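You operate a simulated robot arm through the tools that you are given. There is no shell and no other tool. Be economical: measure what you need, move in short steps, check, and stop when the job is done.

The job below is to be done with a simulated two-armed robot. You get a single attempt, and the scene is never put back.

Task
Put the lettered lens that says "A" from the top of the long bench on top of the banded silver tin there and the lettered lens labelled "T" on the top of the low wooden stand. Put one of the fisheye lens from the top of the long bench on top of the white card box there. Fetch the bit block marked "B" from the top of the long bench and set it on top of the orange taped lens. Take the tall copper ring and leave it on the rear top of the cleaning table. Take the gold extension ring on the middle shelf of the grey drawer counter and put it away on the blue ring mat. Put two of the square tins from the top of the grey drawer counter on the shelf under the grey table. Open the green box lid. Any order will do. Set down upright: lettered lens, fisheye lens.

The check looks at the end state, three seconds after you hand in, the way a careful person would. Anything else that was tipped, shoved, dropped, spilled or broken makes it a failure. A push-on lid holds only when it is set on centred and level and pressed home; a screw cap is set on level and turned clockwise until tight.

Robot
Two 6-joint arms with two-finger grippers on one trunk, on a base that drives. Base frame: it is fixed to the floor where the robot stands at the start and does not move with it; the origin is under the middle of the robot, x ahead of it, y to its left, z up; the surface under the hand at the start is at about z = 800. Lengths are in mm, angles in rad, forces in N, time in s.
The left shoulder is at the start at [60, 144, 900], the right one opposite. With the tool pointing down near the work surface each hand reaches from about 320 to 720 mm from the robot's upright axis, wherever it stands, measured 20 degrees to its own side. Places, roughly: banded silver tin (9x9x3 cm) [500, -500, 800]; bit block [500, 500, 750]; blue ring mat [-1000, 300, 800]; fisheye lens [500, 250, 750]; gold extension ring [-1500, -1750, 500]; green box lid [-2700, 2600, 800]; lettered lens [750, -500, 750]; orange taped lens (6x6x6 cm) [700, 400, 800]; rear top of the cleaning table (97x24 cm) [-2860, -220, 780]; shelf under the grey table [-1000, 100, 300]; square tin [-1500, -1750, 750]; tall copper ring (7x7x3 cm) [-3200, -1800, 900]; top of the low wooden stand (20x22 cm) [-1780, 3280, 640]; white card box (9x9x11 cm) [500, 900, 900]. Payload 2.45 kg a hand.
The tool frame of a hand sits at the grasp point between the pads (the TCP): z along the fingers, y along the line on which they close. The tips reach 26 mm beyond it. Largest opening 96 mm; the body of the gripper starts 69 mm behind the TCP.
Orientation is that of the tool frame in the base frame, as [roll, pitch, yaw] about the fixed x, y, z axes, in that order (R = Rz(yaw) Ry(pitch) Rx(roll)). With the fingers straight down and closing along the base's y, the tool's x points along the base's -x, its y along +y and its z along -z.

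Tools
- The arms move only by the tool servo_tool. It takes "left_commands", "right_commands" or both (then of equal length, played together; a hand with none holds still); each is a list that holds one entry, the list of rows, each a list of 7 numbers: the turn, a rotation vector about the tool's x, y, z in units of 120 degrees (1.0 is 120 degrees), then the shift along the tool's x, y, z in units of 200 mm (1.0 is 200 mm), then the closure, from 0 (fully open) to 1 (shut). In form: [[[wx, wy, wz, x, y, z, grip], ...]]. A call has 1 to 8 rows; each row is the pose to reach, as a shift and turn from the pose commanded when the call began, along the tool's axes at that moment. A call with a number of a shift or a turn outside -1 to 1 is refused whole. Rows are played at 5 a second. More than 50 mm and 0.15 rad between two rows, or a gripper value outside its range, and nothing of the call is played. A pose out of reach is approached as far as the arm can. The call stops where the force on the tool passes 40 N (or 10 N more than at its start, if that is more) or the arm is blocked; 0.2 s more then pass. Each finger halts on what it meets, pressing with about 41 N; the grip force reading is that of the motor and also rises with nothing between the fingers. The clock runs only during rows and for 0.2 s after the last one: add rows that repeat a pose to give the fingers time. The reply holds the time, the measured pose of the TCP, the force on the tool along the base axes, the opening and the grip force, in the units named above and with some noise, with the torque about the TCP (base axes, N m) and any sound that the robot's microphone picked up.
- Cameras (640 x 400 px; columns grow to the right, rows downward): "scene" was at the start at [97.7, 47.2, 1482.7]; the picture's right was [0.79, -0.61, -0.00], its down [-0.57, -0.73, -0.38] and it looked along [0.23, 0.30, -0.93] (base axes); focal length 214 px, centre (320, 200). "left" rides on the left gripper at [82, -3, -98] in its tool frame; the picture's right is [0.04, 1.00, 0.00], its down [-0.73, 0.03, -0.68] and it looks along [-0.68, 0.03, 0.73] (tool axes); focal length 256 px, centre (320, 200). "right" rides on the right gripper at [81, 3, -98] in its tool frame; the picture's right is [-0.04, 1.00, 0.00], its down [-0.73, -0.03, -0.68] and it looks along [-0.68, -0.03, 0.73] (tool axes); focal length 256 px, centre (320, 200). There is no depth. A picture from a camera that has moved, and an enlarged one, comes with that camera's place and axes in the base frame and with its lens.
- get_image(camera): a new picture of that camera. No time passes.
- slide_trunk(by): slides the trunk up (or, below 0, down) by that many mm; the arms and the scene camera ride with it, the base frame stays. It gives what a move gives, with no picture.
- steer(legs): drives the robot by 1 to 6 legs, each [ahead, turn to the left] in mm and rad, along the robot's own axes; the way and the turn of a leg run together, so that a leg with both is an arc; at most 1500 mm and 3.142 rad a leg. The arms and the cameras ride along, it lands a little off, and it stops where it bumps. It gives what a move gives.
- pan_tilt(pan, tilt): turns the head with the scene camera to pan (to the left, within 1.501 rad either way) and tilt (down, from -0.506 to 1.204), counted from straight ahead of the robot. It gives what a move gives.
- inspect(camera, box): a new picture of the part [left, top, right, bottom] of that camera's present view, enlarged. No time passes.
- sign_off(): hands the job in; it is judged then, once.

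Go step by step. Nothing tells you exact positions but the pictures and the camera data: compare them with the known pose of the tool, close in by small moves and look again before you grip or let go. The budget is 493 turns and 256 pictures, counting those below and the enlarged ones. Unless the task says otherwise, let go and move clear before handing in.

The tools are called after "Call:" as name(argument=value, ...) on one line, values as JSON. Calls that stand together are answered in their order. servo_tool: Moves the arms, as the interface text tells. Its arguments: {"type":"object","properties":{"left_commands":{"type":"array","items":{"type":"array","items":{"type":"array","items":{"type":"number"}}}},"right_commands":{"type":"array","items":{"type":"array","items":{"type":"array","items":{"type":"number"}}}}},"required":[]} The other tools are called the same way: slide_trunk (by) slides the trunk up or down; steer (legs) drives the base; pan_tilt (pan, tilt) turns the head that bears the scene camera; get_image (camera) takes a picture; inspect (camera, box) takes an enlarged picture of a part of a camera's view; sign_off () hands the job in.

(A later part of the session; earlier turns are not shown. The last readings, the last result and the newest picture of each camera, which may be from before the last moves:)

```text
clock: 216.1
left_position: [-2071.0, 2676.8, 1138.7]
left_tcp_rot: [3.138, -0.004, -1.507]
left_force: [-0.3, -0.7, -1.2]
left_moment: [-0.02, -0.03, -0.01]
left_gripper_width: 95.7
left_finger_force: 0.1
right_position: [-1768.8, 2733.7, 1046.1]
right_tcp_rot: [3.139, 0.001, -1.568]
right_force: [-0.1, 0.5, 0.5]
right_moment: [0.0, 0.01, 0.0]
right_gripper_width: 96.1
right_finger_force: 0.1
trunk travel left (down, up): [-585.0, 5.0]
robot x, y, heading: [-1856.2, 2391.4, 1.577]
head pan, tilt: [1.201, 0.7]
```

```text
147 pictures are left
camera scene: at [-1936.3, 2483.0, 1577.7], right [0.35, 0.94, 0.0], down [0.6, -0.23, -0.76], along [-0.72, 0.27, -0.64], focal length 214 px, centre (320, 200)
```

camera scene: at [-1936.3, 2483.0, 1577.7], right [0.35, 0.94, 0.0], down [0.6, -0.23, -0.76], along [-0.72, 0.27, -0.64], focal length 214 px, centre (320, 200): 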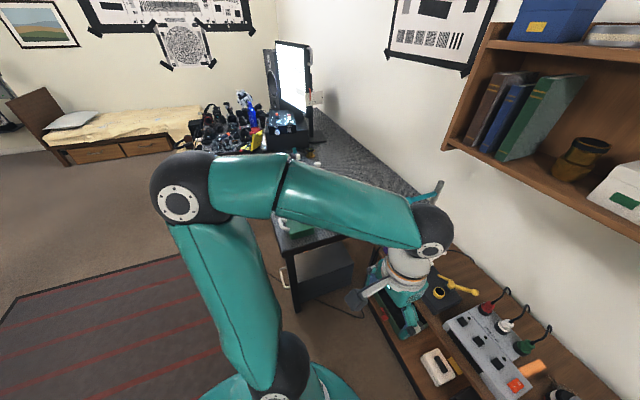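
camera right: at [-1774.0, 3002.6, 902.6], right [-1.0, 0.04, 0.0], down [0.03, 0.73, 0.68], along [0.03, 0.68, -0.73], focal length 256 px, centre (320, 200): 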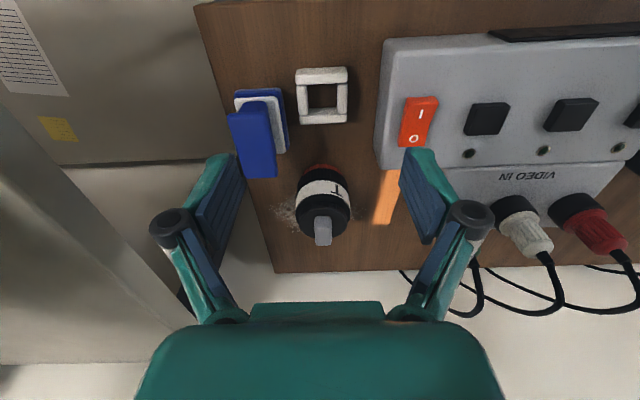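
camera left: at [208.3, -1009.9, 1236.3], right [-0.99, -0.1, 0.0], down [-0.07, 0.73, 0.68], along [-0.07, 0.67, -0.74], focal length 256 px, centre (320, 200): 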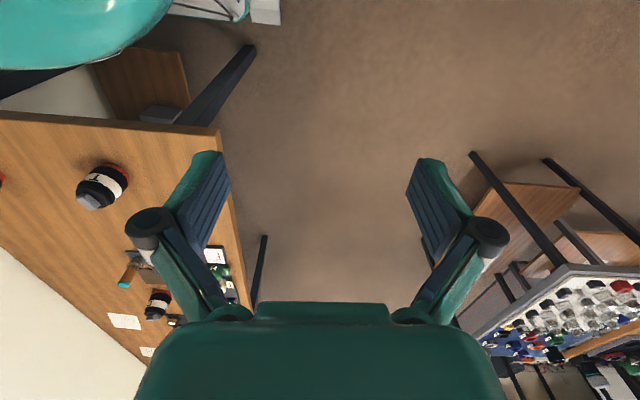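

Call:
steer(legs=[[0, 2.05], [795, 0]])

Call:
steer(legs=[[0, -2.05]])

Call:
pan_tilt(pan=0.0, tilt=0.8)

Call:
get_image(camera="scene")

Call:
get_image(camera="left")

```text
clock: 220.1
left_position: [-2180.5, 2229.0, 1139.3]
left_tcp_rot: [3.141, -0.004, -0.109]
left_force: [-0.8, -1.5, -1.0]
left_moment: [0.02, -0.01, -0.01]
left_gripper_width: 95.9
left_finger_force: 0.0
right_position: [-2184.5, 2537.1, 1046.7]
right_tcp_rot: [-3.141, 0.0, -0.164]
right_force: [-1.1, -0.1, 1.5]
right_moment: [0.02, -0.01, 0.0]
right_gripper_width: 96.3
right_finger_force: 0.0
trunk travel left (down, up): [-585.0, 5.0]
robot x, y, heading: [-1856.9, 2427.6, 2.992]
head pan, tilt: [1.201, 0.7]
stopped in leg 1: the robot was blocked; the commanded pose is now the measured one
```

```text
clock: 224.2
left_position: [-2103.1, 2721.8, 1141.0]
left_tcp_rot: [3.137, -0.002, -1.504]
left_force: [1.0, 1.0, -0.6]
left_moment: [-0.01, 0.03, 0.01]
left_gripper_width: 95.8
left_finger_force: 0.1
right_position: [-1801.7, 2778.4, 1045.9]
right_tcp_rot: [3.138, -0.002, -1.56]
right_force: [1.0, 0.2, 0.5]
right_moment: [0.02, 0.04, -0.01]
right_gripper_width: 96.0
right_finger_force: 0.1
trunk travel left (down, up): [-585.0, 5.0]
robot x, y, heading: [-1895.0, 2425.9, 1.59]
head pan, tilt: [1.201, 0.7]
stopped in leg 1: the robot was blocked; the commanded pose is now the measured one
```

```text
clock: 225.6
left_position: [-2105.8, 2719.1, 1140.5]
left_tcp_rot: [3.138, -0.001, -1.502]
left_force: [-0.3, 0.5, 0.5]
left_moment: [0.0, 0.01, 0.0]
left_gripper_width: 96.1
left_finger_force: 0.1
right_position: [-1804.7, 2777.2, 1048.0]
right_tcp_rot: [3.14, -0.003, -1.558]
right_force: [0.7, -0.2, -0.1]
right_moment: [-0.01, 0.02, -0.02]
right_gripper_width: 96.2
right_finger_force: 0.0
trunk travel left (down, up): [-585.0, 5.0]
robot x, y, heading: [-1889.0, 2432.2, 1.588]
head pan, tilt: [0.0, 0.799]
```

```text
146 pictures are left
camera scene: at [-1893.5, 2572.2, 1569.5], right [1.0, 0.02, 0.0], down [0.01, -0.72, -0.7], along [-0.01, 0.7, -0.72], focal length 214 px, centre (320, 200)
```

scene: 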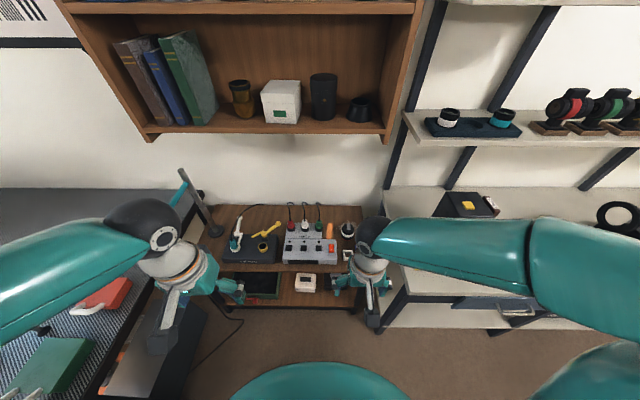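

```text
145 pictures are left
camera left: at [-2096.8, 2637.8, 1239.7], right [-0.99, -0.11, 0.0], down [-0.08, 0.73, 0.68], along [-0.08, 0.67, -0.74], focal length 256 px, centre (320, 200)
```

left: 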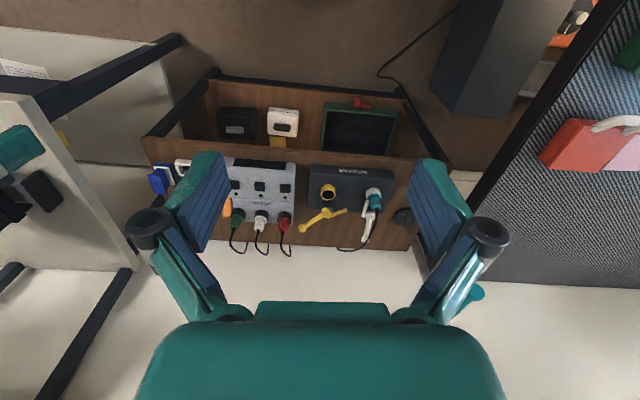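

Turns over about 1.2 rad seem to stall, so I split them. I go to the front of the dark table.

Call:
steer(legs=[[0, 1.03], [0, 1.03], [740, 0]])

Call:
steer(legs=[[0, -1.03], [0, -1.03]])

Call:
get_image(camera="scene")

Call:
get_image(camera="left")

```text
clock: 230.0
left_position: [-2238.5, 2323.9, 1142.0]
left_tcp_rot: [-3.141, -0.003, -0.266]
left_force: [-0.6, -0.5, -0.2]
left_moment: [0.07, -0.02, -0.01]
left_gripper_width: 96.1
left_finger_force: 0.0
right_position: [-2196.6, 2627.0, 1048.1]
right_tcp_rot: [-3.138, -0.001, -0.32]
right_force: [-0.5, -1.1, -0.3]
right_moment: [0.06, -0.03, -0.01]
right_gripper_width: 95.9
right_finger_force: 0.0
trunk travel left (down, up): [-585.0, 5.0]
robot x, y, heading: [-1882.1, 2463.9, 2.836]
head pan, tilt: [0.0, 0.799]
stopped in leg 2: the robot was blocked; the commanded pose is now the measured one
```

```text
clock: 234.4
left_position: [-2129.6, 2760.6, 1143.2]
left_tcp_rot: [3.136, -0.002, -1.502]
left_force: [0.3, 0.4, 0.4]
left_moment: [-0.04, 0.0, -0.01]
left_gripper_width: 96.1
left_finger_force: 0.0
right_position: [-1828.9, 2820.0, 1047.2]
right_tcp_rot: [3.137, -0.002, -1.559]
right_force: [1.2, 0.4, -0.8]
right_moment: [-0.03, 0.06, -0.04]
right_gripper_width: 96.2
right_finger_force: 0.1
trunk travel left (down, up): [-585.0, 5.0]
robot x, y, heading: [-1920.1, 2467.2, 1.591]
head pan, tilt: [0.0, 0.799]
stopped in leg 2: the robot was blocked; the commanded pose is now the measured one
```

```text
144 pictures are left
camera scene: at [-1918.1, 2610.1, 1569.4], right [1.0, 0.02, 0.0], down [0.01, -0.72, -0.7], along [-0.02, 0.7, -0.72], focal length 214 px, centre (320, 200)
```

scene: 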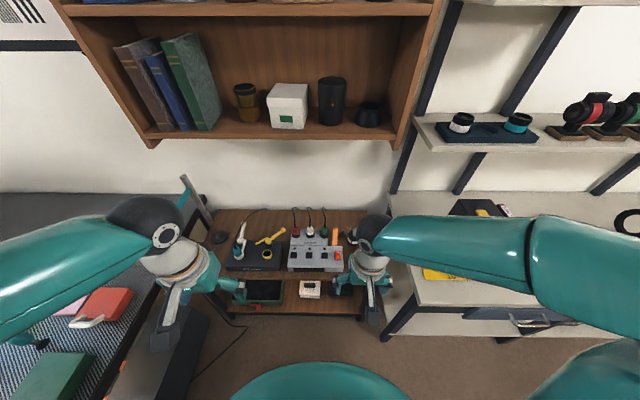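

```text
143 pictures are left
camera left: at [-2120.6, 2678.6, 1241.8], right [-0.99, -0.11, 0.0], down [-0.08, 0.73, 0.68], along [-0.08, 0.67, -0.73], focal length 256 px, centre (320, 200)
```

left: 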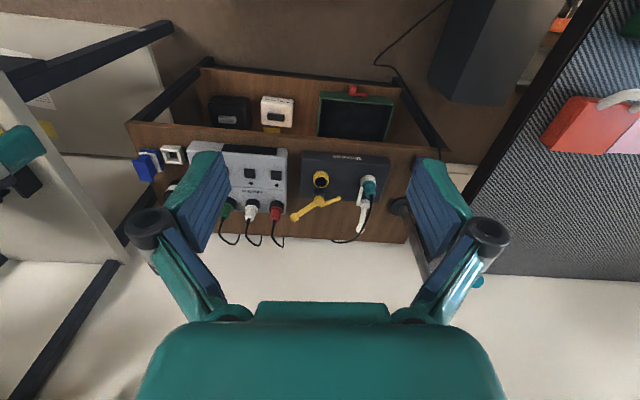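

Cumulative turning in one call seems to be the limit, so I use separate calls.

Call:
steer(legs=[[0, 1.05]])

Call:
steer(legs=[[0, 1.05]])

```text
clock: 237.7
left_position: [-2283.3, 2436.6, 1143.0]
left_tcp_rot: [3.139, 0.0, -0.47]
left_force: [0.1, -0.3, -0.2]
left_moment: [-0.04, -0.06, -0.03]
left_gripper_width: 95.9
left_finger_force: 0.0
right_position: [-2178.7, 2725.9, 1047.4]
right_tcp_rot: [3.141, -0.001, -0.526]
right_force: [0.6, 0.0, -0.3]
right_moment: [-0.01, -0.04, -0.02]
right_gripper_width: 96.3
right_finger_force: 0.2
trunk travel left (down, up): [-585.0, 5.0]
robot x, y, heading: [-1911.4, 2496.0, 2.62]
head pan, tilt: [0.0, 0.799]
```

```text
clock: 241.1
left_position: [-2041.2, 2140.6, 1143.3]
left_tcp_rot: [3.141, -0.004, 0.585]
left_force: [0.0, -0.7, -1.0]
left_moment: [0.0, 0.0, 0.03]
left_gripper_width: 96.0
left_finger_force: 0.1
right_position: [-2240.3, 2374.3, 1049.2]
right_tcp_rot: [3.142, -0.002, 0.525]
right_force: [-1.4, 0.4, -0.5]
right_moment: [0.02, -0.02, -0.01]
right_gripper_width: 96.0
right_finger_force: 0.0
trunk travel left (down, up): [-585.0, 5.0]
robot x, y, heading: [-1921.9, 2520.9, -2.61]
head pan, tilt: [0.0, 0.799]
```

Call:
steer(legs=[[780, 0]])

Call:
steer(legs=[[0, -1.05]])

Call:
steer(legs=[[0, -1.05]])

Call:
get_image(camera="scene")

Call:
get_image(camera="left")

```text
clock: 245.3
left_position: [-2698.2, 1743.4, 1143.5]
left_tcp_rot: [3.14, -0.001, 0.6]
left_force: [0.2, -0.5, 0.3]
left_moment: [0.01, -0.02, 0.0]
left_gripper_width: 96.1
left_finger_force: 0.1
right_position: [-2899.9, 1973.9, 1050.2]
right_tcp_rot: [3.14, -0.002, 0.542]
right_force: [0.0, 0.4, 0.1]
right_moment: [0.01, -0.01, 0.0]
right_gripper_width: 96.2
right_finger_force: 0.2
trunk travel left (down, up): [-585.0, 5.0]
robot x, y, heading: [-2581.2, 2125.3, -2.596]
head pan, tilt: [0.0, 0.799]
```

```text
clock: 248.8
left_position: [-2971.0, 2041.5, 1144.2]
left_tcp_rot: [3.14, -0.001, -0.47]
left_force: [-0.1, 0.2, 1.2]
left_moment: [-0.04, -0.02, -0.01]
left_gripper_width: 95.9
left_finger_force: 0.0
right_position: [-2866.6, 2329.5, 1049.8]
right_tcp_rot: [3.14, -0.002, -0.525]
right_force: [-0.2, 0.0, -0.6]
right_moment: [-0.03, -0.02, 0.03]
right_gripper_width: 95.8
right_finger_force: 0.1
trunk travel left (down, up): [-585.0, 5.0]
robot x, y, heading: [-2592.8, 2096.7, 2.616]
head pan, tilt: [0.0, 0.799]
```

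```text
clock: 252.2
left_position: [-2834.6, 2393.4, 1145.1]
left_tcp_rot: [3.141, -0.001, -1.512]
left_force: [1.0, 0.5, 0.3]
left_moment: [0.01, -0.01, 0.0]
left_gripper_width: 96.0
left_finger_force: 0.1
right_position: [-2531.8, 2448.7, 1051.3]
right_tcp_rot: [3.14, -0.001, -1.569]
right_force: [0.0, 0.1, -0.1]
right_moment: [-0.03, 0.0, 0.02]
right_gripper_width: 96.2
right_finger_force: 0.1
trunk travel left (down, up): [-585.0, 5.0]
robot x, y, heading: [-2630.5, 2094.0, 1.584]
head pan, tilt: [0.0, 0.799]
```

```text
142 pictures are left
camera scene: at [-2628.1, 2241.4, 1569.5], right [1.0, 0.01, 0.0], down [0.01, -0.72, -0.7], along [-0.01, 0.7, -0.72], focal length 214 px, centre (320, 200)
```

scene: 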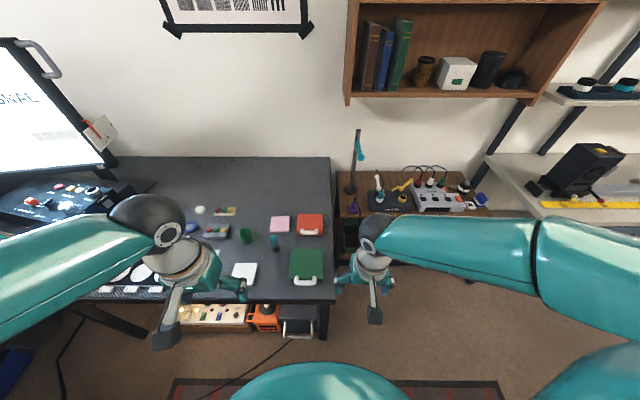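

```text
141 pictures are left
camera left: at [-2826.5, 2311.8, 1243.2], right [-1.0, -0.1, 0.0], down [-0.07, 0.73, 0.68], along [-0.07, 0.67, -0.73], focal length 256 px, centre (320, 200)
```

left: 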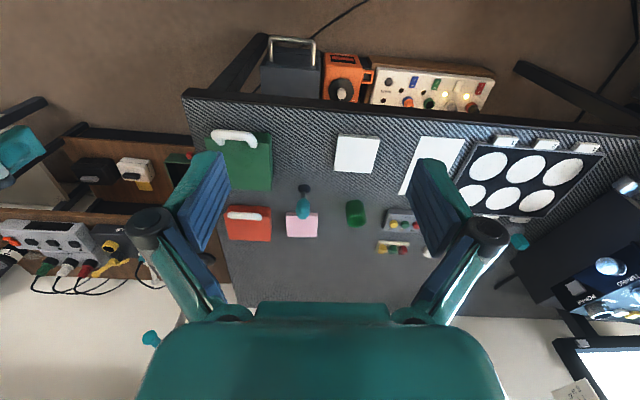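

Call:
inspect(camera="scene", box=[270, 230, 350, 300])

Call:
inspect(camera="left", box=[180, 90, 300, 200])

Call:
inspect(camera="scene", box=[280, 200, 340, 240])

```text
5.71 times, centred on (310, 265) of scene
camera zoom: at [-2628.1, 2241.4, 1569.5], right [1.0, 0.01, 0.0], down [0.01, -0.72, -0.7], along [-0.01, 0.7, -0.72], focal length 1226 px, centre (377, -171)
```

zoom: 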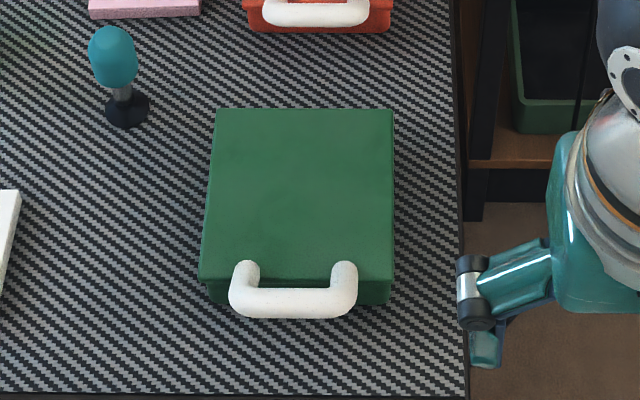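

```text
3.64 times, centred on (240, 145) of left
camera zoom: at [-2826.5, 2311.8, 1243.2], right [-1.0, -0.1, 0.0], down [-0.07, 0.73, 0.68], along [-0.07, 0.67, -0.73], focal length 931 px, centre (611, 400)
```

zoom: 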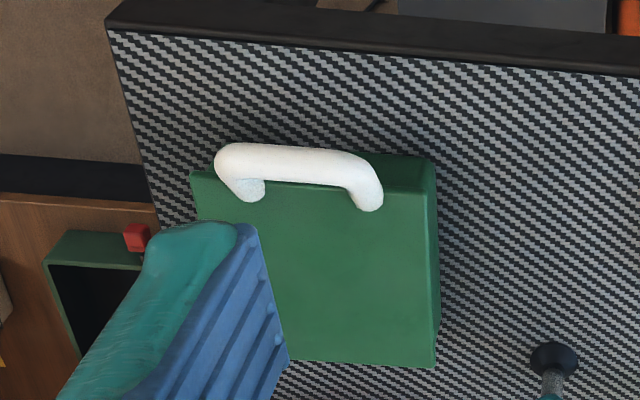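

```text
10.00 times, centred on (310, 220) of scene
camera zoom: at [-2628.1, 2241.4, 1569.5], right [1.0, 0.01, 0.0], down [0.01, -0.72, -0.7], along [-0.01, 0.7, -0.72], focal length 2145 px, centre (420, 0)
```

zoom: 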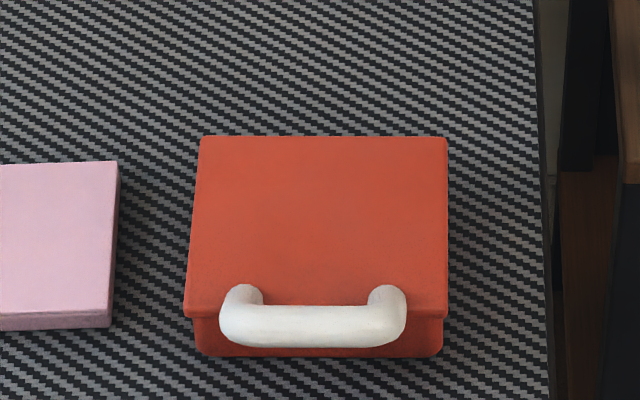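

The green box has a white handle at the front edge of its lid, about 80 mm wide, near (-2686, 2570, 798); the hinge is at the back. I'll grip the handle by its ends with the left hand and swing it up. First a bit closer.

Call:
steer(legs=[[60, 0]])

Call:
servo_tool(left_commands=[[[0, 0, 0, 0, -0.18, 0, 0], [0, 0, 0, 0, -0.36, 0.1, 0], [0, 0, 0, -0.05, -0.54, 0.25, 0], [0, 0, 0, -0.1, -0.7, 0.4, 0], [0, 0, 0, -0.15, -0.72, 0.6, 0], [0, 0, 0, -0.15, -0.72, 0.6, 0]]])

Call:
get_image(camera="left")

```text
clock: 253.1
left_position: [-2835.6, 2456.1, 1144.2]
left_tcp_rot: [3.139, -0.002, -1.514]
left_force: [0.4, 0.7, -0.4]
left_moment: [-0.07, 0.04, -0.01]
left_gripper_width: 96.1
left_finger_force: 0.1
right_position: [-2534.3, 2511.0, 1050.5]
right_tcp_rot: [3.14, -0.003, -1.572]
right_force: [-0.3, 0.2, -0.4]
right_moment: [-0.06, 0.02, 0.0]
right_gripper_width: 96.1
right_finger_force: 0.0
trunk travel left (down, up): [-585.0, 5.0]
robot x, y, heading: [-2631.0, 2156.4, 1.588]
head pan, tilt: [0.0, 0.799]
```

```text
clock: 254.5
left_position: [-2693.8, 2494.1, 1023.0]
left_tcp_rot: [3.138, 0.001, -1.514]
left_force: [-0.5, 0.4, 0.3]
left_moment: [0.04, -0.02, -0.01]
left_gripper_width: 95.8
left_finger_force: 0.0
right_position: [-2534.2, 2507.8, 1051.5]
right_tcp_rot: [3.139, 0.0, -1.569]
right_force: [-0.2, -0.5, -0.4]
right_moment: [0.0, 0.01, 0.02]
right_gripper_width: 96.4
right_finger_force: 0.0
trunk travel left (down, up): [-585.0, 5.0]
robot x, y, heading: [-2632.7, 2156.8, 1.585]
head pan, tilt: [0.0, 0.799]
```

```text
137 pictures are left
camera left: at [-2685.9, 2411.5, 1121.4], right [-1.0, -0.1, 0.0], down [-0.07, 0.73, 0.68], along [-0.07, 0.68, -0.73], focal length 256 px, centre (320, 200)
```

left: 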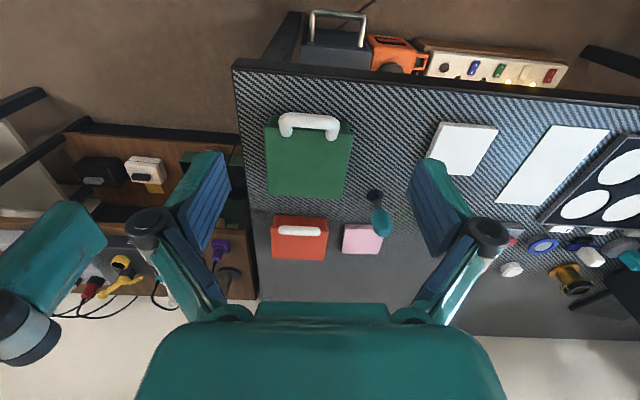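

Call:
servo_tool(left_commands=[[[0, 0, 0.007, -0.1, -0.015, 0.15, 0], [0, 0, 0.014, -0.2, -0.03, 0.3, 0], [0, 0, 0.02, -0.3, -0.045, 0.45, 0], [0, 0, 0.027, -0.38, -0.057, 0.6, 0], [0, 0, 0.027, -0.38, -0.057, 0.7, 0], [0, 0, 0.027, -0.38, -0.057, 0.7, 0]]], right_commands=[[[0, 0, 0, 0, -0.15, 0, 0], [0, 0, 0, 0, -0.3, 0, 0], [0, 0, 0, 0, -0.45, 0, 0], [0, 0, 0, 0, -0.6, 0, 0], [0, 0, 0, 0, -0.75, 0, 0], [0, 0, 0, 0, -0.75, 0, 0]]])

Call:
get_image(camera="left")

Call:
inspect(camera="scene", box=[240, 230, 360, 320])

```text
clock: 255.9
left_position: [-2689.5, 2568.9, 882.6]
left_tcp_rot: [3.141, -0.001, -1.569]
left_force: [0.2, -0.5, 0.0]
left_moment: [-0.02, 0.0, 0.02]
left_gripper_width: 96.2
left_finger_force: 0.0
right_position: [-2386.4, 2508.3, 1053.9]
right_tcp_rot: [3.141, -0.001, -1.568]
right_force: [-0.1, 0.1, 0.6]
right_moment: [0.01, 0.0, 0.0]
right_gripper_width: 95.9
right_finger_force: 0.1
trunk travel left (down, up): [-585.0, 5.0]
robot x, y, heading: [-2627.5, 2156.7, 1.585]
head pan, tilt: [0.0, 0.799]
```

```text
136 pictures are left
camera left: at [-2686.4, 2487.8, 981.1], right [-1.0, -0.04, 0.0], down [-0.03, 0.73, 0.68], along [-0.03, 0.68, -0.74], focal length 256 px, centre (320, 200)
```

left: 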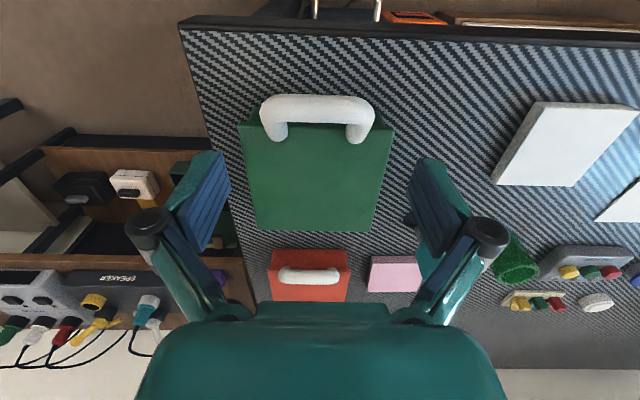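

```text
4.44 times, centred on (300, 275) of scene
camera zoom: at [-2629.5, 2301.1, 1569.4], right [1.0, 0.01, 0.0], down [0.01, -0.72, -0.7], along [-0.01, 0.7, -0.72], focal length 953 px, centre (409, -133)
```

zoom: 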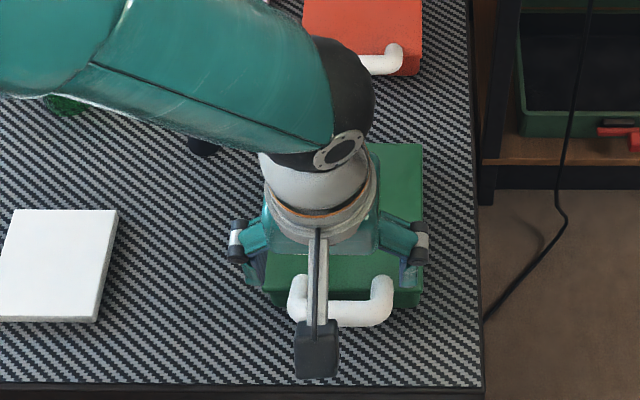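

Call:
servo_tool(left_commands=[[[0, 0, 0, 0.012, -0.007, 0.1, 0], [0, 0, 0, 0.012, -0.007, 0.2, 0], [0, 0, 0, 0.012, -0.007, 0.22, 0], [0, 0, 0, 0.012, -0.007, 0.22, 0]]])

Call:
get_image(camera="left")

```text
clock: 256.9
left_position: [-2687.4, 2566.2, 841.2]
left_tcp_rot: [3.139, -0.002, -1.568]
left_force: [0.3, 0.8, -0.3]
left_moment: [0.0, 0.02, 0.02]
left_gripper_width: 95.8
left_finger_force: 0.0
right_position: [-2386.7, 2509.1, 1053.8]
right_tcp_rot: [3.138, -0.001, -1.569]
right_force: [0.3, 0.0, -0.3]
right_moment: [-0.04, 0.02, -0.02]
right_gripper_width: 96.0
right_finger_force: 0.0
trunk travel left (down, up): [-585.0, 5.0]
robot x, y, heading: [-2630.5, 2161.5, 1.582]
head pan, tilt: [0.0, 0.799]
```

```text
134 pictures are left
camera left: at [-2683.6, 2484.5, 940.0], right [-1.0, -0.04, 0.0], down [-0.03, 0.73, 0.68], along [-0.03, 0.68, -0.74], focal length 256 px, centre (320, 200)
```

left: 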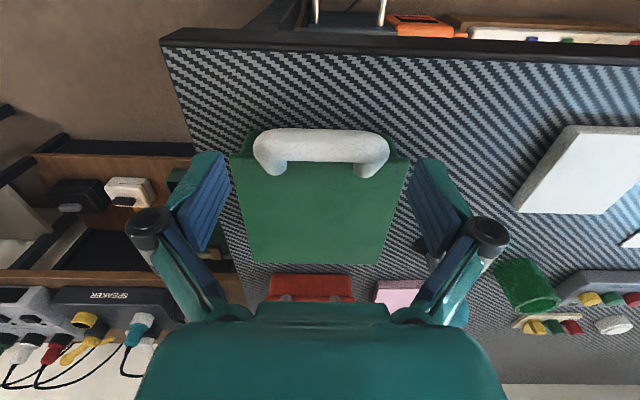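

Call:
servo_tool(left_commands=[[[0, 0, 0, 0.01, 0, 0.07, 0], [0, 0, 0, 0.01, 0, 0.14, 0], [0, 0, 0, 0.01, 0, 0.175, 0], [0, 0, 0, 0.01, 0, 0.175, 0]]])

Call:
get_image(camera="left")

```text
clock: 257.9
left_position: [-2686.1, 2563.5, 806.1]
left_tcp_rot: [3.138, -0.002, -1.568]
left_force: [-0.5, 0.0, 0.4]
left_moment: [-0.01, 0.0, -0.01]
left_gripper_width: 95.7
left_finger_force: 0.0
right_position: [-2386.3, 2508.9, 1052.8]
right_tcp_rot: [3.141, -0.002, -1.571]
right_force: [0.9, 0.4, -0.8]
right_moment: [-0.02, 0.01, -0.07]
right_gripper_width: 96.0
right_finger_force: 0.0
trunk travel left (down, up): [-585.0, 5.0]
robot x, y, heading: [-2630.4, 2161.3, 1.583]
head pan, tilt: [0.0, 0.799]
```

```text
133 pictures are left
camera left: at [-2682.9, 2481.1, 904.7], right [-1.0, -0.04, 0.0], down [-0.03, 0.73, 0.68], along [-0.03, 0.68, -0.73], focal length 256 px, centre (320, 200)
```

left: 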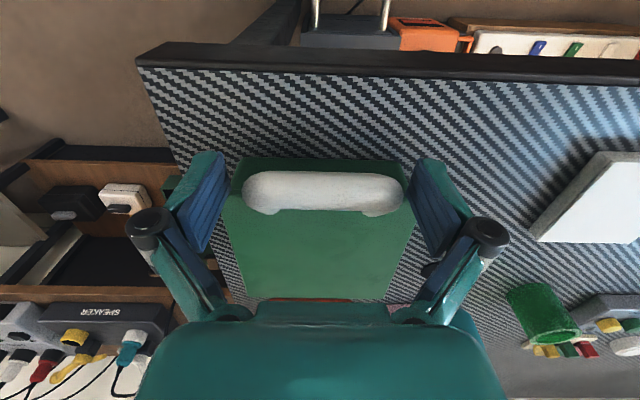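

The bar stands a little above the lid. I shift 8 mm toward it, raise slightly and close.

Call:
servo_tool(left_commands=[[[0, 0, 0, 0, 0, -0.02, 0], [0, 0, 0, -0.042, 0, -0.02, 0], [0, 0, 0, -0.042, 0, -0.02, 0.2], [0, 0, 0, -0.042, 0, -0.02, 0.5], [0, 0, 0, -0.042, 0, -0.02, 1], [0, 0, 0, -0.042, 0, -0.02, 1]]])

Call:
get_image(camera="left")

```text
clock: 259.3
left_position: [-2688.9, 2571.2, 811.0]
left_tcp_rot: [3.139, -0.001, -1.568]
left_force: [-17.5, 2.6, 8.8]
left_moment: [0.28, 0.96, 0.15]
left_gripper_width: 80.8
left_finger_force: 45.4
right_position: [-2387.5, 2507.5, 1055.3]
right_tcp_rot: [3.141, -0.002, -1.57]
right_force: [0.5, 0.2, -1.2]
right_moment: [-0.05, 0.01, 0.01]
right_gripper_width: 96.2
right_finger_force: 0.1
trunk travel left (down, up): [-585.0, 5.0]
robot x, y, heading: [-2628.1, 2159.1, 1.578]
head pan, tilt: [0.0, 0.799]
```

```text
132 pictures are left
camera left: at [-2684.1, 2489.4, 909.5], right [-1.0, -0.04, 0.0], down [-0.03, 0.73, 0.68], along [-0.03, 0.68, -0.74], focal length 256 px, centre (320, 200)
```

left: 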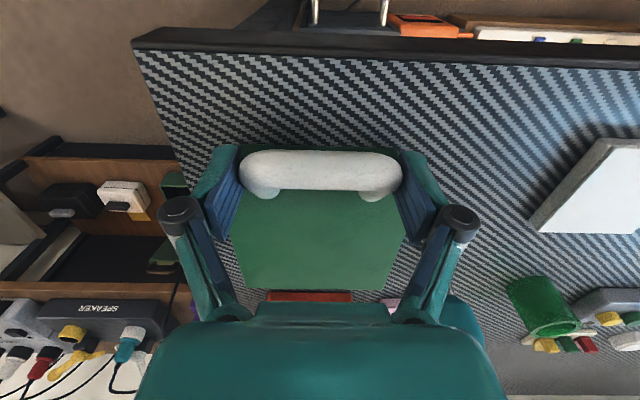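

Gripped. I start swinging the lid up along its hinge arc, watching forces.

Call:
servo_tool(left_commands=[[[0, 0, 0, 0, 0.008, 0, 1], [0, 0, 0, -0.017, 0.008, -0.062, 1], [0, 0, 0, -0.04, 0.008, -0.122, 1], [0, 0, 0, -0.067, 0.008, -0.18, 1], [0, 0, 0, -0.067, 0.008, -0.18, 1]]])

Call:
get_image(camera="left")

```text
clock: 260.5
left_position: [-2688.4, 2581.9, 846.4]
left_tcp_rot: [3.136, -0.003, -1.571]
left_force: [0.3, -18.5, -0.5]
left_moment: [-1.22, 0.36, 0.09]
left_gripper_width: 80.0
left_finger_force: 45.2
right_position: [-2384.9, 2506.0, 1054.3]
right_tcp_rot: [3.139, 0.0, -1.571]
right_force: [-0.4, -0.7, -1.1]
right_moment: [-0.01, 0.0, -0.01]
right_gripper_width: 96.1
right_finger_force: 0.1
trunk travel left (down, up): [-585.0, 5.0]
robot x, y, heading: [-2629.5, 2156.8, 1.582]
head pan, tilt: [0.0, 0.799]
```

```text
131 pictures are left
camera left: at [-2684.1, 2500.6, 945.4], right [-1.0, -0.04, 0.0], down [-0.03, 0.74, 0.68], along [-0.03, 0.68, -0.74], focal length 256 px, centre (320, 200)
```

left: 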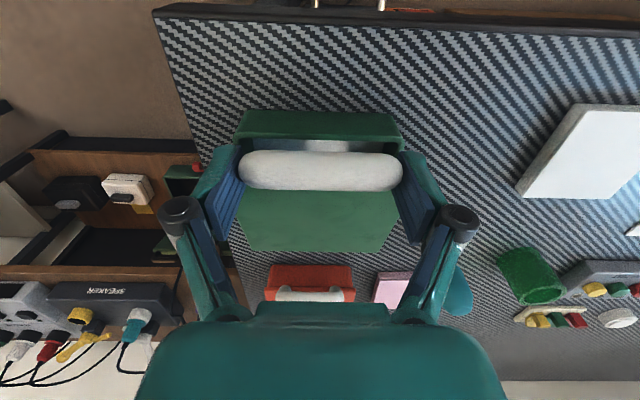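

Call:
servo_tool(left_commands=[[[0, 0, 0, 0.025, 0, 0, 1], [0, 0, 0, -0.005, 0, -0.06, 1], [0, 0, 0, -0.03, 0, -0.115, 1], [0, 0, 0, -0.061, 0, -0.1675, 1], [0, 0, 0, -0.061, 0, -0.1675, 1]]])

```text
clock: 261.7
left_position: [-2687.4, 2598.3, 880.3]
left_tcp_rot: [3.14, -0.002, -1.569]
left_force: [-4.8, -2.9, -7.8]
left_moment: [-1.03, 0.05, 0.1]
left_gripper_width: 80.1
left_finger_force: 45.3
right_position: [-2388.3, 2509.1, 1053.2]
right_tcp_rot: [3.141, -0.002, -1.57]
right_force: [0.5, 0.3, -0.9]
right_moment: [-0.02, 0.02, -0.01]
right_gripper_width: 96.1
right_finger_force: 0.1
trunk travel left (down, up): [-585.0, 5.0]
robot x, y, heading: [-2628.4, 2164.0, 1.582]
head pan, tilt: [0.0, 0.799]
```

Call:
servo_tool(left_commands=[[[0, 0, 0, -0.054, 0, -0.068, 1], [0, 0, 0, -0.126, 0, -0.137, 1], [0, 0, 0, -0.196, 0, -0.19, 1], [0, 0, 0, -0.283, 0, -0.238, 1], [0, 0, 0, -0.283, 0, -0.238, 1]]])

Call:
get_image(camera="left")

Call:
get_image(camera="scene")

```text
clock: 262.9
left_position: [-2687.4, 2651.7, 928.9]
left_tcp_rot: [3.138, -0.006, -1.569]
left_force: [-16.5, -10.7, 1.0]
left_moment: [-1.36, 0.09, -0.01]
left_gripper_width: 80.0
left_finger_force: 44.9
right_position: [-2387.8, 2507.9, 1053.7]
right_tcp_rot: [3.141, -0.001, -1.568]
right_force: [0.2, 0.1, -0.2]
right_moment: [0.02, 0.0, 0.0]
right_gripper_width: 96.0
right_finger_force: 0.0
trunk travel left (down, up): [-585.0, 5.0]
robot x, y, heading: [-2629.1, 2160.9, 1.585]
head pan, tilt: [0.0, 0.799]
```

```text
130 pictures are left
camera left: at [-2684.3, 2570.3, 1026.9], right [-1.0, -0.04, 0.0], down [-0.03, 0.74, 0.68], along [-0.03, 0.67, -0.74], focal length 256 px, centre (320, 200)
```

left: 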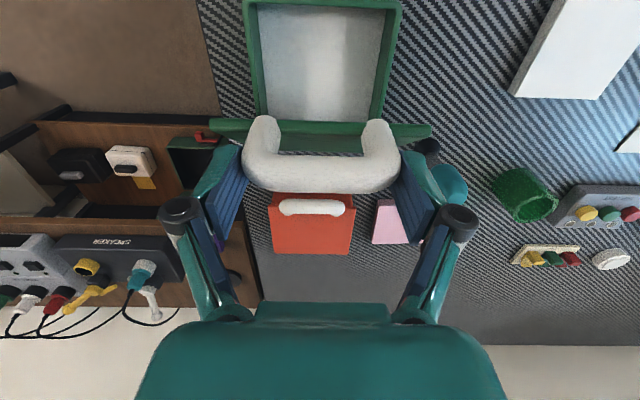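

```text
129 pictures are left
camera scene: at [-2631.4, 2299.7, 1569.7], right [1.0, 0.01, 0.0], down [0.01, -0.72, -0.7], along [-0.01, 0.7, -0.72], focal length 214 px, centre (320, 200)
```

scene: 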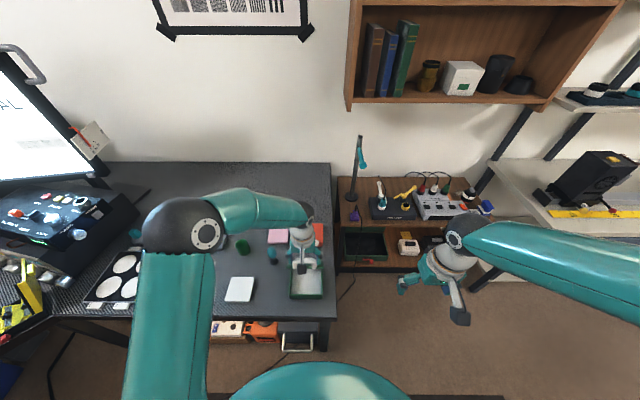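

Call:
servo_tool(left_commands=[[[0, 0, 0, -0.081, 0.005, -0.032, 1], [0, 0, 0, -0.178, 0.005, -0.056, 1], [0, 0, 0, -0.277, 0.005, -0.066, 1], [0, 0, 0, -0.364, 0.005, -0.064, 1], [0, 0, 0, -0.45, 0.005, -0.052, 1], [0, 0, 0, -0.45, 0.005, -0.052, 1]]])

Call:
get_image(camera="left")

```text
clock: 264.3
left_position: [-2687.5, 2745.7, 937.4]
left_tcp_rot: [3.14, 0.001, -1.571]
left_force: [0.3, -0.9, -0.2]
left_moment: [0.03, 0.0, -0.01]
left_gripper_width: 0.0
left_finger_force: 28.3
right_position: [-2386.6, 2507.4, 1051.7]
right_tcp_rot: [3.138, -0.003, -1.57]
right_force: [0.2, -0.8, 0.3]
right_moment: [-0.02, 0.02, -0.01]
right_gripper_width: 96.1
right_finger_force: 0.0
trunk travel left (down, up): [-585.0, 5.0]
robot x, y, heading: [-2628.0, 2161.3, 1.582]
head pan, tilt: [0.0, 0.799]
```

```text
128 pictures are left
camera left: at [-2682.8, 2663.7, 1035.8], right [-1.0, -0.04, 0.0], down [-0.03, 0.73, 0.68], along [-0.03, 0.68, -0.73], focal length 256 px, centre (320, 200)
```

left: 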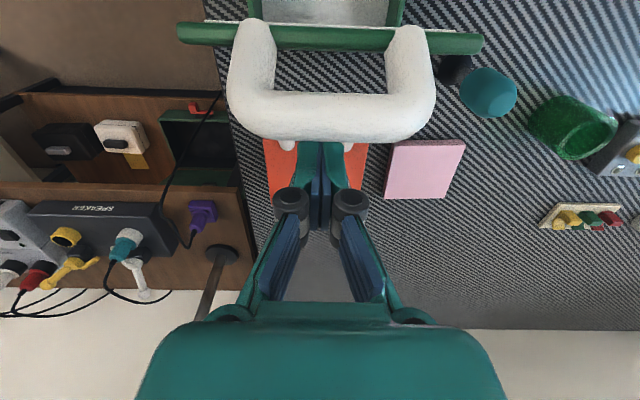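

The grip slipped off near vertical, but the lid stays up. I raise the hand clear and look.

Call:
servo_tool(left_commands=[[[0, 0, 0, 0, 0, -0.2, 1], [0, 0, 0, 0, 0, -0.4, 1], [0, 0, 0, 0, 0, -0.5, 1], [0, 0, 0, 0, 0, -0.5, 1]]])

Call:
get_image(camera="left")

Call:
inspect(camera="scene", box=[240, 210, 360, 310])

```text
clock: 265.3
left_position: [-2689.8, 2746.5, 1039.4]
left_tcp_rot: [3.14, -0.001, -1.572]
left_force: [0.9, 1.1, -0.1]
left_moment: [-0.02, -0.01, 0.02]
left_gripper_width: 0.0
left_finger_force: 29.0
right_position: [-2386.7, 2507.7, 1052.8]
right_tcp_rot: [3.138, -0.001, -1.571]
right_force: [0.1, -0.7, -0.2]
right_moment: [-0.05, 0.03, 0.01]
right_gripper_width: 95.8
right_finger_force: 0.0
trunk travel left (down, up): [-585.0, 5.0]
robot x, y, heading: [-2627.2, 2157.5, 1.584]
head pan, tilt: [0.0, 0.799]
```

```text
127 pictures are left
camera left: at [-2685.4, 2664.1, 1137.0], right [-1.0, -0.04, 0.0], down [-0.03, 0.73, 0.68], along [-0.03, 0.68, -0.74], focal length 256 px, centre (320, 200)
```

left: 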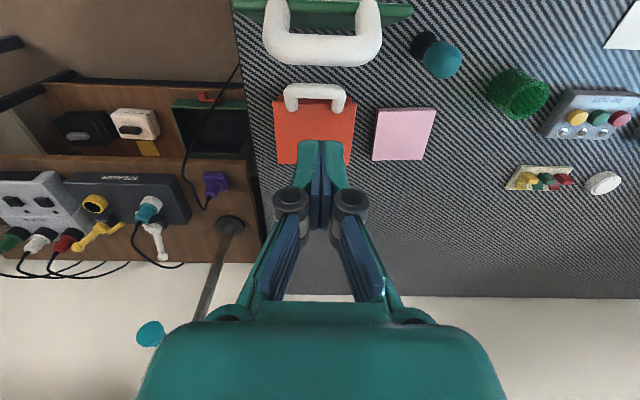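

```text
4.00 times, centred on (300, 260) of scene
camera zoom: at [-2629.0, 2301.4, 1569.4], right [1.0, 0.01, 0.0], down [0.01, -0.72, -0.7], along [-0.01, 0.7, -0.72], focal length 858 px, centre (400, -40)
```

zoom: 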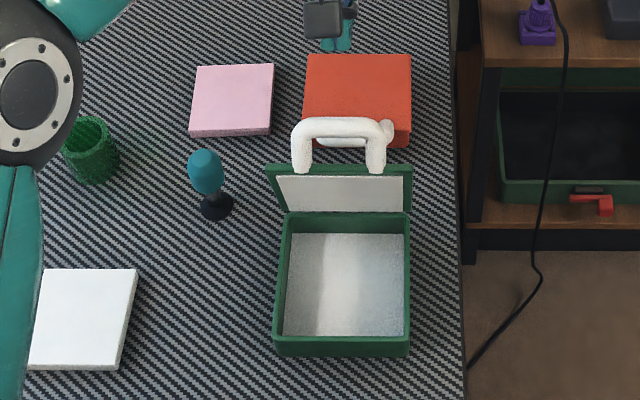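

The lid holds at about 77°. I'll push it a little past vertical from the front with closed fingers.

Call:
servo_tool(left_commands=[[[0, 0, 0, 0.2, 0, 0, 1], [0, 0, 0, 0.4, 0, 0, 1], [0, 0, 0, 0.55, 0, 0, 1], [0, 0, 0, 0.55, 0, 0.2, 1], [0, 0, 0, 0.55, 0, 0.4, 1], [0, 0, 0, 0.55, 0, 0.48, 1], [0, 0, 0, 0.55, 0, 0.48, 1]]])

Call:
get_image(camera="left")

```text
clock: 266.9
left_position: [-2688.7, 2635.7, 940.8]
left_tcp_rot: [3.14, -0.001, -1.569]
left_force: [0.4, -0.3, -0.9]
left_moment: [0.0, 0.01, 0.0]
left_gripper_width: 0.0
left_finger_force: 28.9
right_position: [-2386.6, 2508.8, 1053.5]
right_tcp_rot: [3.139, -0.001, -1.569]
right_force: [0.7, 0.2, 0.4]
right_moment: [0.02, 0.01, 0.02]
right_gripper_width: 96.0
right_finger_force: 0.0
trunk travel left (down, up): [-585.0, 5.0]
robot x, y, heading: [-2629.2, 2160.3, 1.582]
head pan, tilt: [0.0, 0.799]
```

```text
125 pictures are left
camera left: at [-2685.2, 2553.1, 1039.2], right [-1.0, -0.04, 0.0], down [-0.03, 0.73, 0.68], along [-0.03, 0.68, -0.74], focal length 256 px, centre (320, 200)
```

left: 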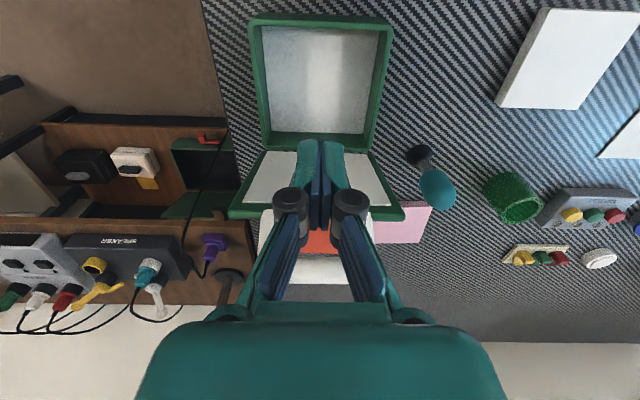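

Call:
servo_tool(left_commands=[[[0, 0, 0, -0.1, 0, 0, 1], [0, 0, 0, -0.16, 0, 0, 1], [0, 0, 0, -0.22, 0, 0, 1], [0, 0, 0, -0.28, 0, 0, 1], [0, 0, 0, -0.34, 0, 0, 1], [0, 0, 0, -0.34, 0, 0, 1]]])

Call:
get_image(camera="left")

```text
clock: 268.3
left_position: [-2689.0, 2701.7, 941.6]
left_tcp_rot: [3.14, -0.001, -1.57]
left_force: [-0.2, 0.5, -0.2]
left_moment: [-0.02, 0.01, 0.01]
left_gripper_width: 0.0
left_finger_force: 28.2
right_position: [-2384.8, 2508.3, 1052.8]
right_tcp_rot: [3.14, -0.002, -1.568]
right_force: [0.8, -0.3, -0.1]
right_moment: [0.04, 0.0, 0.0]
right_gripper_width: 96.0
right_finger_force: 0.1
trunk travel left (down, up): [-585.0, 5.0]
robot x, y, heading: [-2628.8, 2162.7, 1.583]
head pan, tilt: [0.0, 0.799]
```

```text
124 pictures are left
camera left: at [-2685.7, 2620.4, 1039.3], right [-1.0, -0.04, 0.0], down [-0.03, 0.73, 0.68], along [-0.03, 0.68, -0.74], focal length 256 px, centre (320, 200)
```

left: 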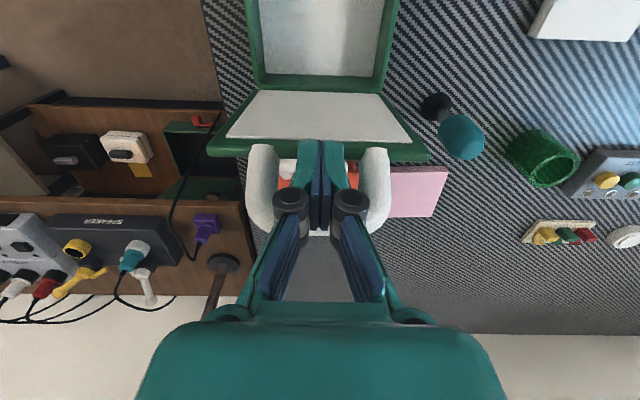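

Call:
servo_tool(left_commands=[[[0, 0, 0, -0.05, 0, 0, 1], [0, 0, 0, -0.1, 0, 0, 1], [0, 0, 0, -0.15, 0, 0, 1], [0, 0, 0, -0.2, 0, 0, 1], [0, 0, 0, -0.25, 0, 0, 1], [0, 0, 0, -0.25, 0, 0, 1]]])

Call:
inspect(camera="scene", box=[240, 210, 360, 310])

```text
clock: 269.7
left_position: [-2687.4, 2751.9, 941.0]
left_tcp_rot: [3.14, -0.002, -1.568]
left_force: [0.4, -0.7, 0.6]
left_moment: [-0.04, 0.0, 0.01]
left_gripper_width: 0.1
left_finger_force: 28.1
right_position: [-2385.6, 2508.5, 1052.7]
right_tcp_rot: [3.139, -0.002, -1.572]
right_force: [-0.1, 0.4, 0.3]
right_moment: [0.02, 0.02, -0.01]
right_gripper_width: 95.9
right_finger_force: 0.0
trunk travel left (down, up): [-585.0, 5.0]
robot x, y, heading: [-2628.2, 2162.5, 1.583]
head pan, tilt: [0.0, 0.799]
```

```text
4.00 times, centred on (300, 260) of scene
camera zoom: at [-2629.1, 2301.2, 1569.4], right [1.0, 0.01, 0.0], down [0.01, -0.72, -0.7], along [-0.01, 0.7, -0.72], focal length 858 px, centre (400, -40)
```

zoom: 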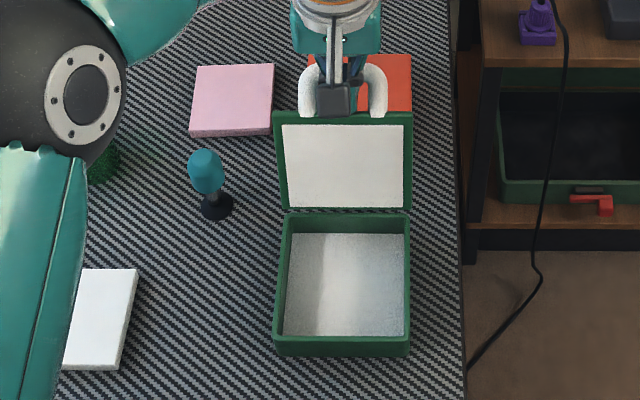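

The lid is now past vertical. I withdraw the hand upward.

Call:
servo_tool(left_commands=[[[0, 0, 0, 0.03, 0, -0.02, 1], [0, 0, 0, 0.04, 0, -0.15, 1], [0, 0, 0, 0.04, 0, -0.35, 1], [0, 0, 0, 0.04, 0, -0.55, 1], [0, 0, 0, 0.25, 0, -0.6, 0.5], [0, 0, 0, 0.5, 0, -0.6, 0], [0, 0, 0, 0.7, 0, -0.6, 0], [0, 0, 0, 0.7, 0, -0.6, 0]]])

Call:
get_image(camera="scene")

```text
clock: 271.5
left_position: [-2687.9, 2614.1, 1061.0]
left_tcp_rot: [3.138, -0.003, -1.569]
left_force: [-0.8, 1.2, 0.0]
left_moment: [-0.05, -0.02, 0.01]
left_gripper_width: 96.1
left_finger_force: 0.1
right_position: [-2386.9, 2508.6, 1053.7]
right_tcp_rot: [3.14, -0.001, -1.571]
right_force: [0.3, -0.2, -0.1]
right_moment: [-0.04, 0.01, -0.02]
right_gripper_width: 95.8
right_finger_force: 0.1
trunk travel left (down, up): [-585.0, 5.0]
robot x, y, heading: [-2626.3, 2153.8, 1.584]
head pan, tilt: [0.0, 0.799]
```

```text
122 pictures are left
camera scene: at [-2629.0, 2302.1, 1569.3], right [1.0, 0.01, 0.0], down [0.01, -0.72, -0.7], along [-0.01, 0.7, -0.72], focal length 214 px, centre (320, 200)
```

scene: 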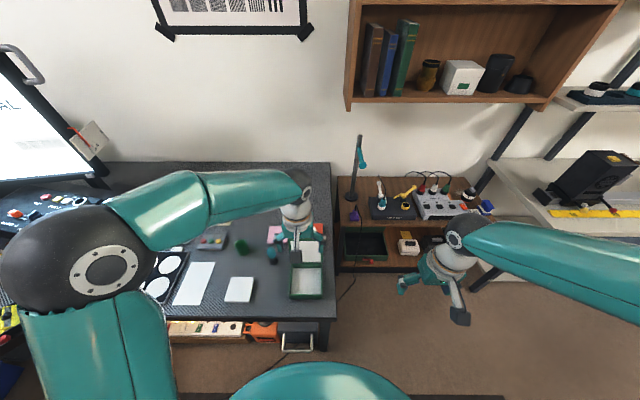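

The lid stays open. I tuck the hands and turn around toward the rest of the room.

Call:
servo_tool(left_commands=[[[0, 0, 0, 0.1, 0.15, 0, 0], [0, 0, 0, 0.2, 0.3, 0, 0], [0, 0, 0, 0.3, 0.45, 0, 0], [0, 0, 0, 0.4, 0.6, 0, 0], [0, 0, 0, 0.5, 0.7, 0, 0], [0, 0, 0, 0.5, 0.7, 0, 0]]])

Call:
steer(legs=[[-150, 0], [0, 1.0]])

Call:
steer(legs=[[0, 1.1]])

Call:
steer(legs=[[0, 1.0]])

Call:
pan_tilt(pan=0.0, tilt=0.4)

Call:
get_image(camera="scene")

```text
clock: 272.9
left_position: [-2829.0, 2514.7, 1061.6]
left_tcp_rot: [3.138, -0.001, -1.57]
left_force: [-0.3, -0.2, -0.6]
left_moment: [-0.01, 0.03, -0.02]
left_gripper_width: 95.8
left_finger_force: 0.0
right_position: [-2387.0, 2509.6, 1053.2]
right_tcp_rot: [3.139, 0.001, -1.571]
right_force: [-0.3, -0.2, -0.1]
right_moment: [-0.02, -0.01, -0.02]
right_gripper_width: 95.8
right_finger_force: 0.1
trunk travel left (down, up): [-585.0, 5.0]
robot x, y, heading: [-2630.9, 2162.1, 1.581]
head pan, tilt: [0.0, 0.799]
```

```text
clock: 277.2
left_position: [-3036.1, 2035.9, 1061.8]
left_tcp_rot: [3.14, -0.003, -0.57]
left_force: [0.6, 0.4, -0.2]
left_moment: [-0.03, 0.0, -0.02]
left_gripper_width: 95.8
left_finger_force: 0.0
right_position: [-2791.7, 2404.1, 1053.9]
right_tcp_rot: [3.141, -0.003, -0.572]
right_force: [-0.5, -0.1, 0.3]
right_moment: [0.0, -0.01, -0.01]
right_gripper_width: 96.1
right_finger_force: 0.0
trunk travel left (down, up): [-585.0, 5.0]
robot x, y, heading: [-2614.6, 2038.4, 2.577]
head pan, tilt: [0.0, 0.799]
```

```text
clock: 280.8
left_position: [-2789.6, 1654.8, 1061.7]
left_tcp_rot: [3.139, -0.004, 0.561]
left_force: [0.1, 0.6, 0.1]
left_moment: [0.03, -0.02, 0.02]
left_gripper_width: 96.0
left_finger_force: 0.1
right_position: [-3019.8, 2033.1, 1053.0]
right_tcp_rot: [3.14, -0.002, 0.56]
right_force: [0.1, 0.0, -0.2]
right_moment: [-0.01, 0.01, 0.02]
right_gripper_width: 95.9
right_finger_force: 0.2
trunk travel left (down, up): [-585.0, 5.0]
robot x, y, heading: [-2631.8, 2069.2, -2.581]
head pan, tilt: [0.0, 0.799]
```

```text
clock: 284.0
left_position: [-2371.9, 1708.4, 1062.5]
left_tcp_rot: [3.141, -0.003, 1.549]
left_force: [0.7, -0.5, 0.6]
left_moment: [-0.02, -0.03, -0.01]
left_gripper_width: 96.1
left_finger_force: 0.0
right_position: [-2813.4, 1722.1, 1055.2]
right_tcp_rot: [3.141, -0.003, 1.55]
right_force: [-0.6, 0.7, 0.4]
right_moment: [-0.01, -0.02, 0.02]
right_gripper_width: 96.1
right_finger_force: 0.1
trunk travel left (down, up): [-585.0, 5.0]
robot x, y, heading: [-2661.5, 2070.3, -1.598]
head pan, tilt: [0.0, 0.799]
```

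```text
clock: 284.9
left_position: [-2374.2, 1709.6, 1063.5]
left_tcp_rot: [3.138, -0.003, 1.551]
left_force: [-0.1, -0.5, -0.9]
left_moment: [0.0, -0.02, 0.01]
left_gripper_width: 95.9
left_finger_force: 0.0
right_position: [-2816.1, 1722.9, 1054.8]
right_tcp_rot: [3.14, -0.001, 1.551]
right_force: [-0.8, -0.2, -0.2]
right_moment: [0.0, 0.0, -0.02]
right_gripper_width: 96.2
right_finger_force: 0.2
trunk travel left (down, up): [-585.0, 5.0]
robot x, y, heading: [-2663.7, 2069.6, -1.589]
head pan, tilt: [0.0, 0.4]
```

```text
121 pictures are left
camera scene: at [-2666.0, 1917.0, 1604.5], right [-1.0, 0.02, 0.0], down [0.01, 0.39, -0.92], along [-0.02, -0.92, -0.39], focal length 214 px, centre (320, 200)
```

scene: 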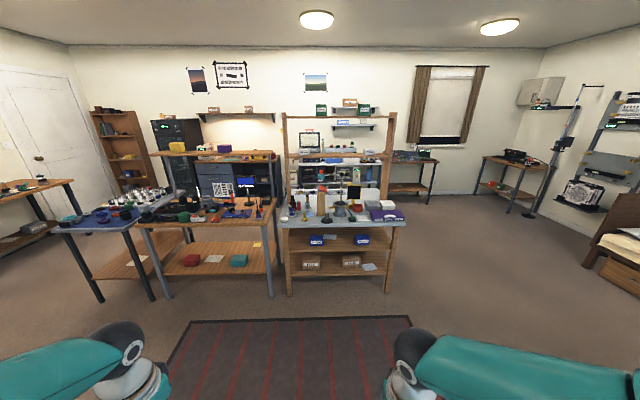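

The cleaning table is the wooden hutch ahead; the copper ring lies beyond it by the far wall. I go around its west side.

Call:
steer(legs=[[0, -0.7], [1500, 0], [380, 0], [0, 0.7]])

Call:
get_image(camera="scene")

```text
clock: 298.5
left_position: [-3511.2, 307.1, 1062.7]
left_tcp_rot: [3.141, -0.003, 1.624]
left_force: [0.4, 0.1, -0.4]
left_moment: [0.0, 0.04, -0.03]
left_gripper_width: 95.8
left_finger_force: 0.0
right_position: [-3952.1, 290.4, 1056.1]
right_tcp_rot: [3.139, -0.003, 1.624]
right_force: [0.0, 0.1, 0.5]
right_moment: [0.03, 0.0, 0.04]
right_gripper_width: 96.0
right_finger_force: 0.1
trunk travel left (down, up): [-585.0, 5.0]
robot x, y, heading: [-3853.1, 641.1, -1.528]
head pan, tilt: [0.0, 0.4]
```

```text
120 pictures are left
camera scene: at [-3845.9, 491.9, 1604.6], right [-1.0, -0.04, 0.0], down [-0.02, 0.39, -0.92], along [0.04, -0.92, -0.39], focal length 214 px, centre (320, 200)
```

scene: 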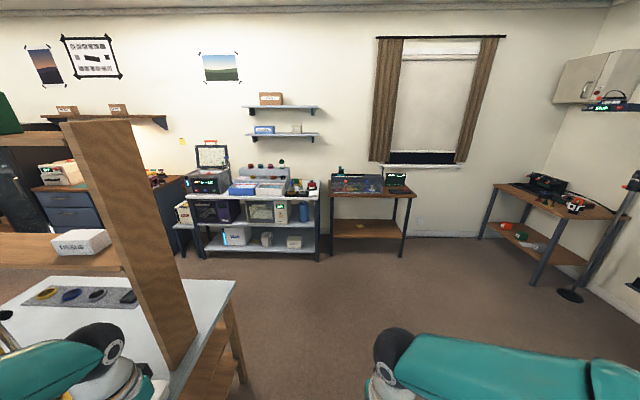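

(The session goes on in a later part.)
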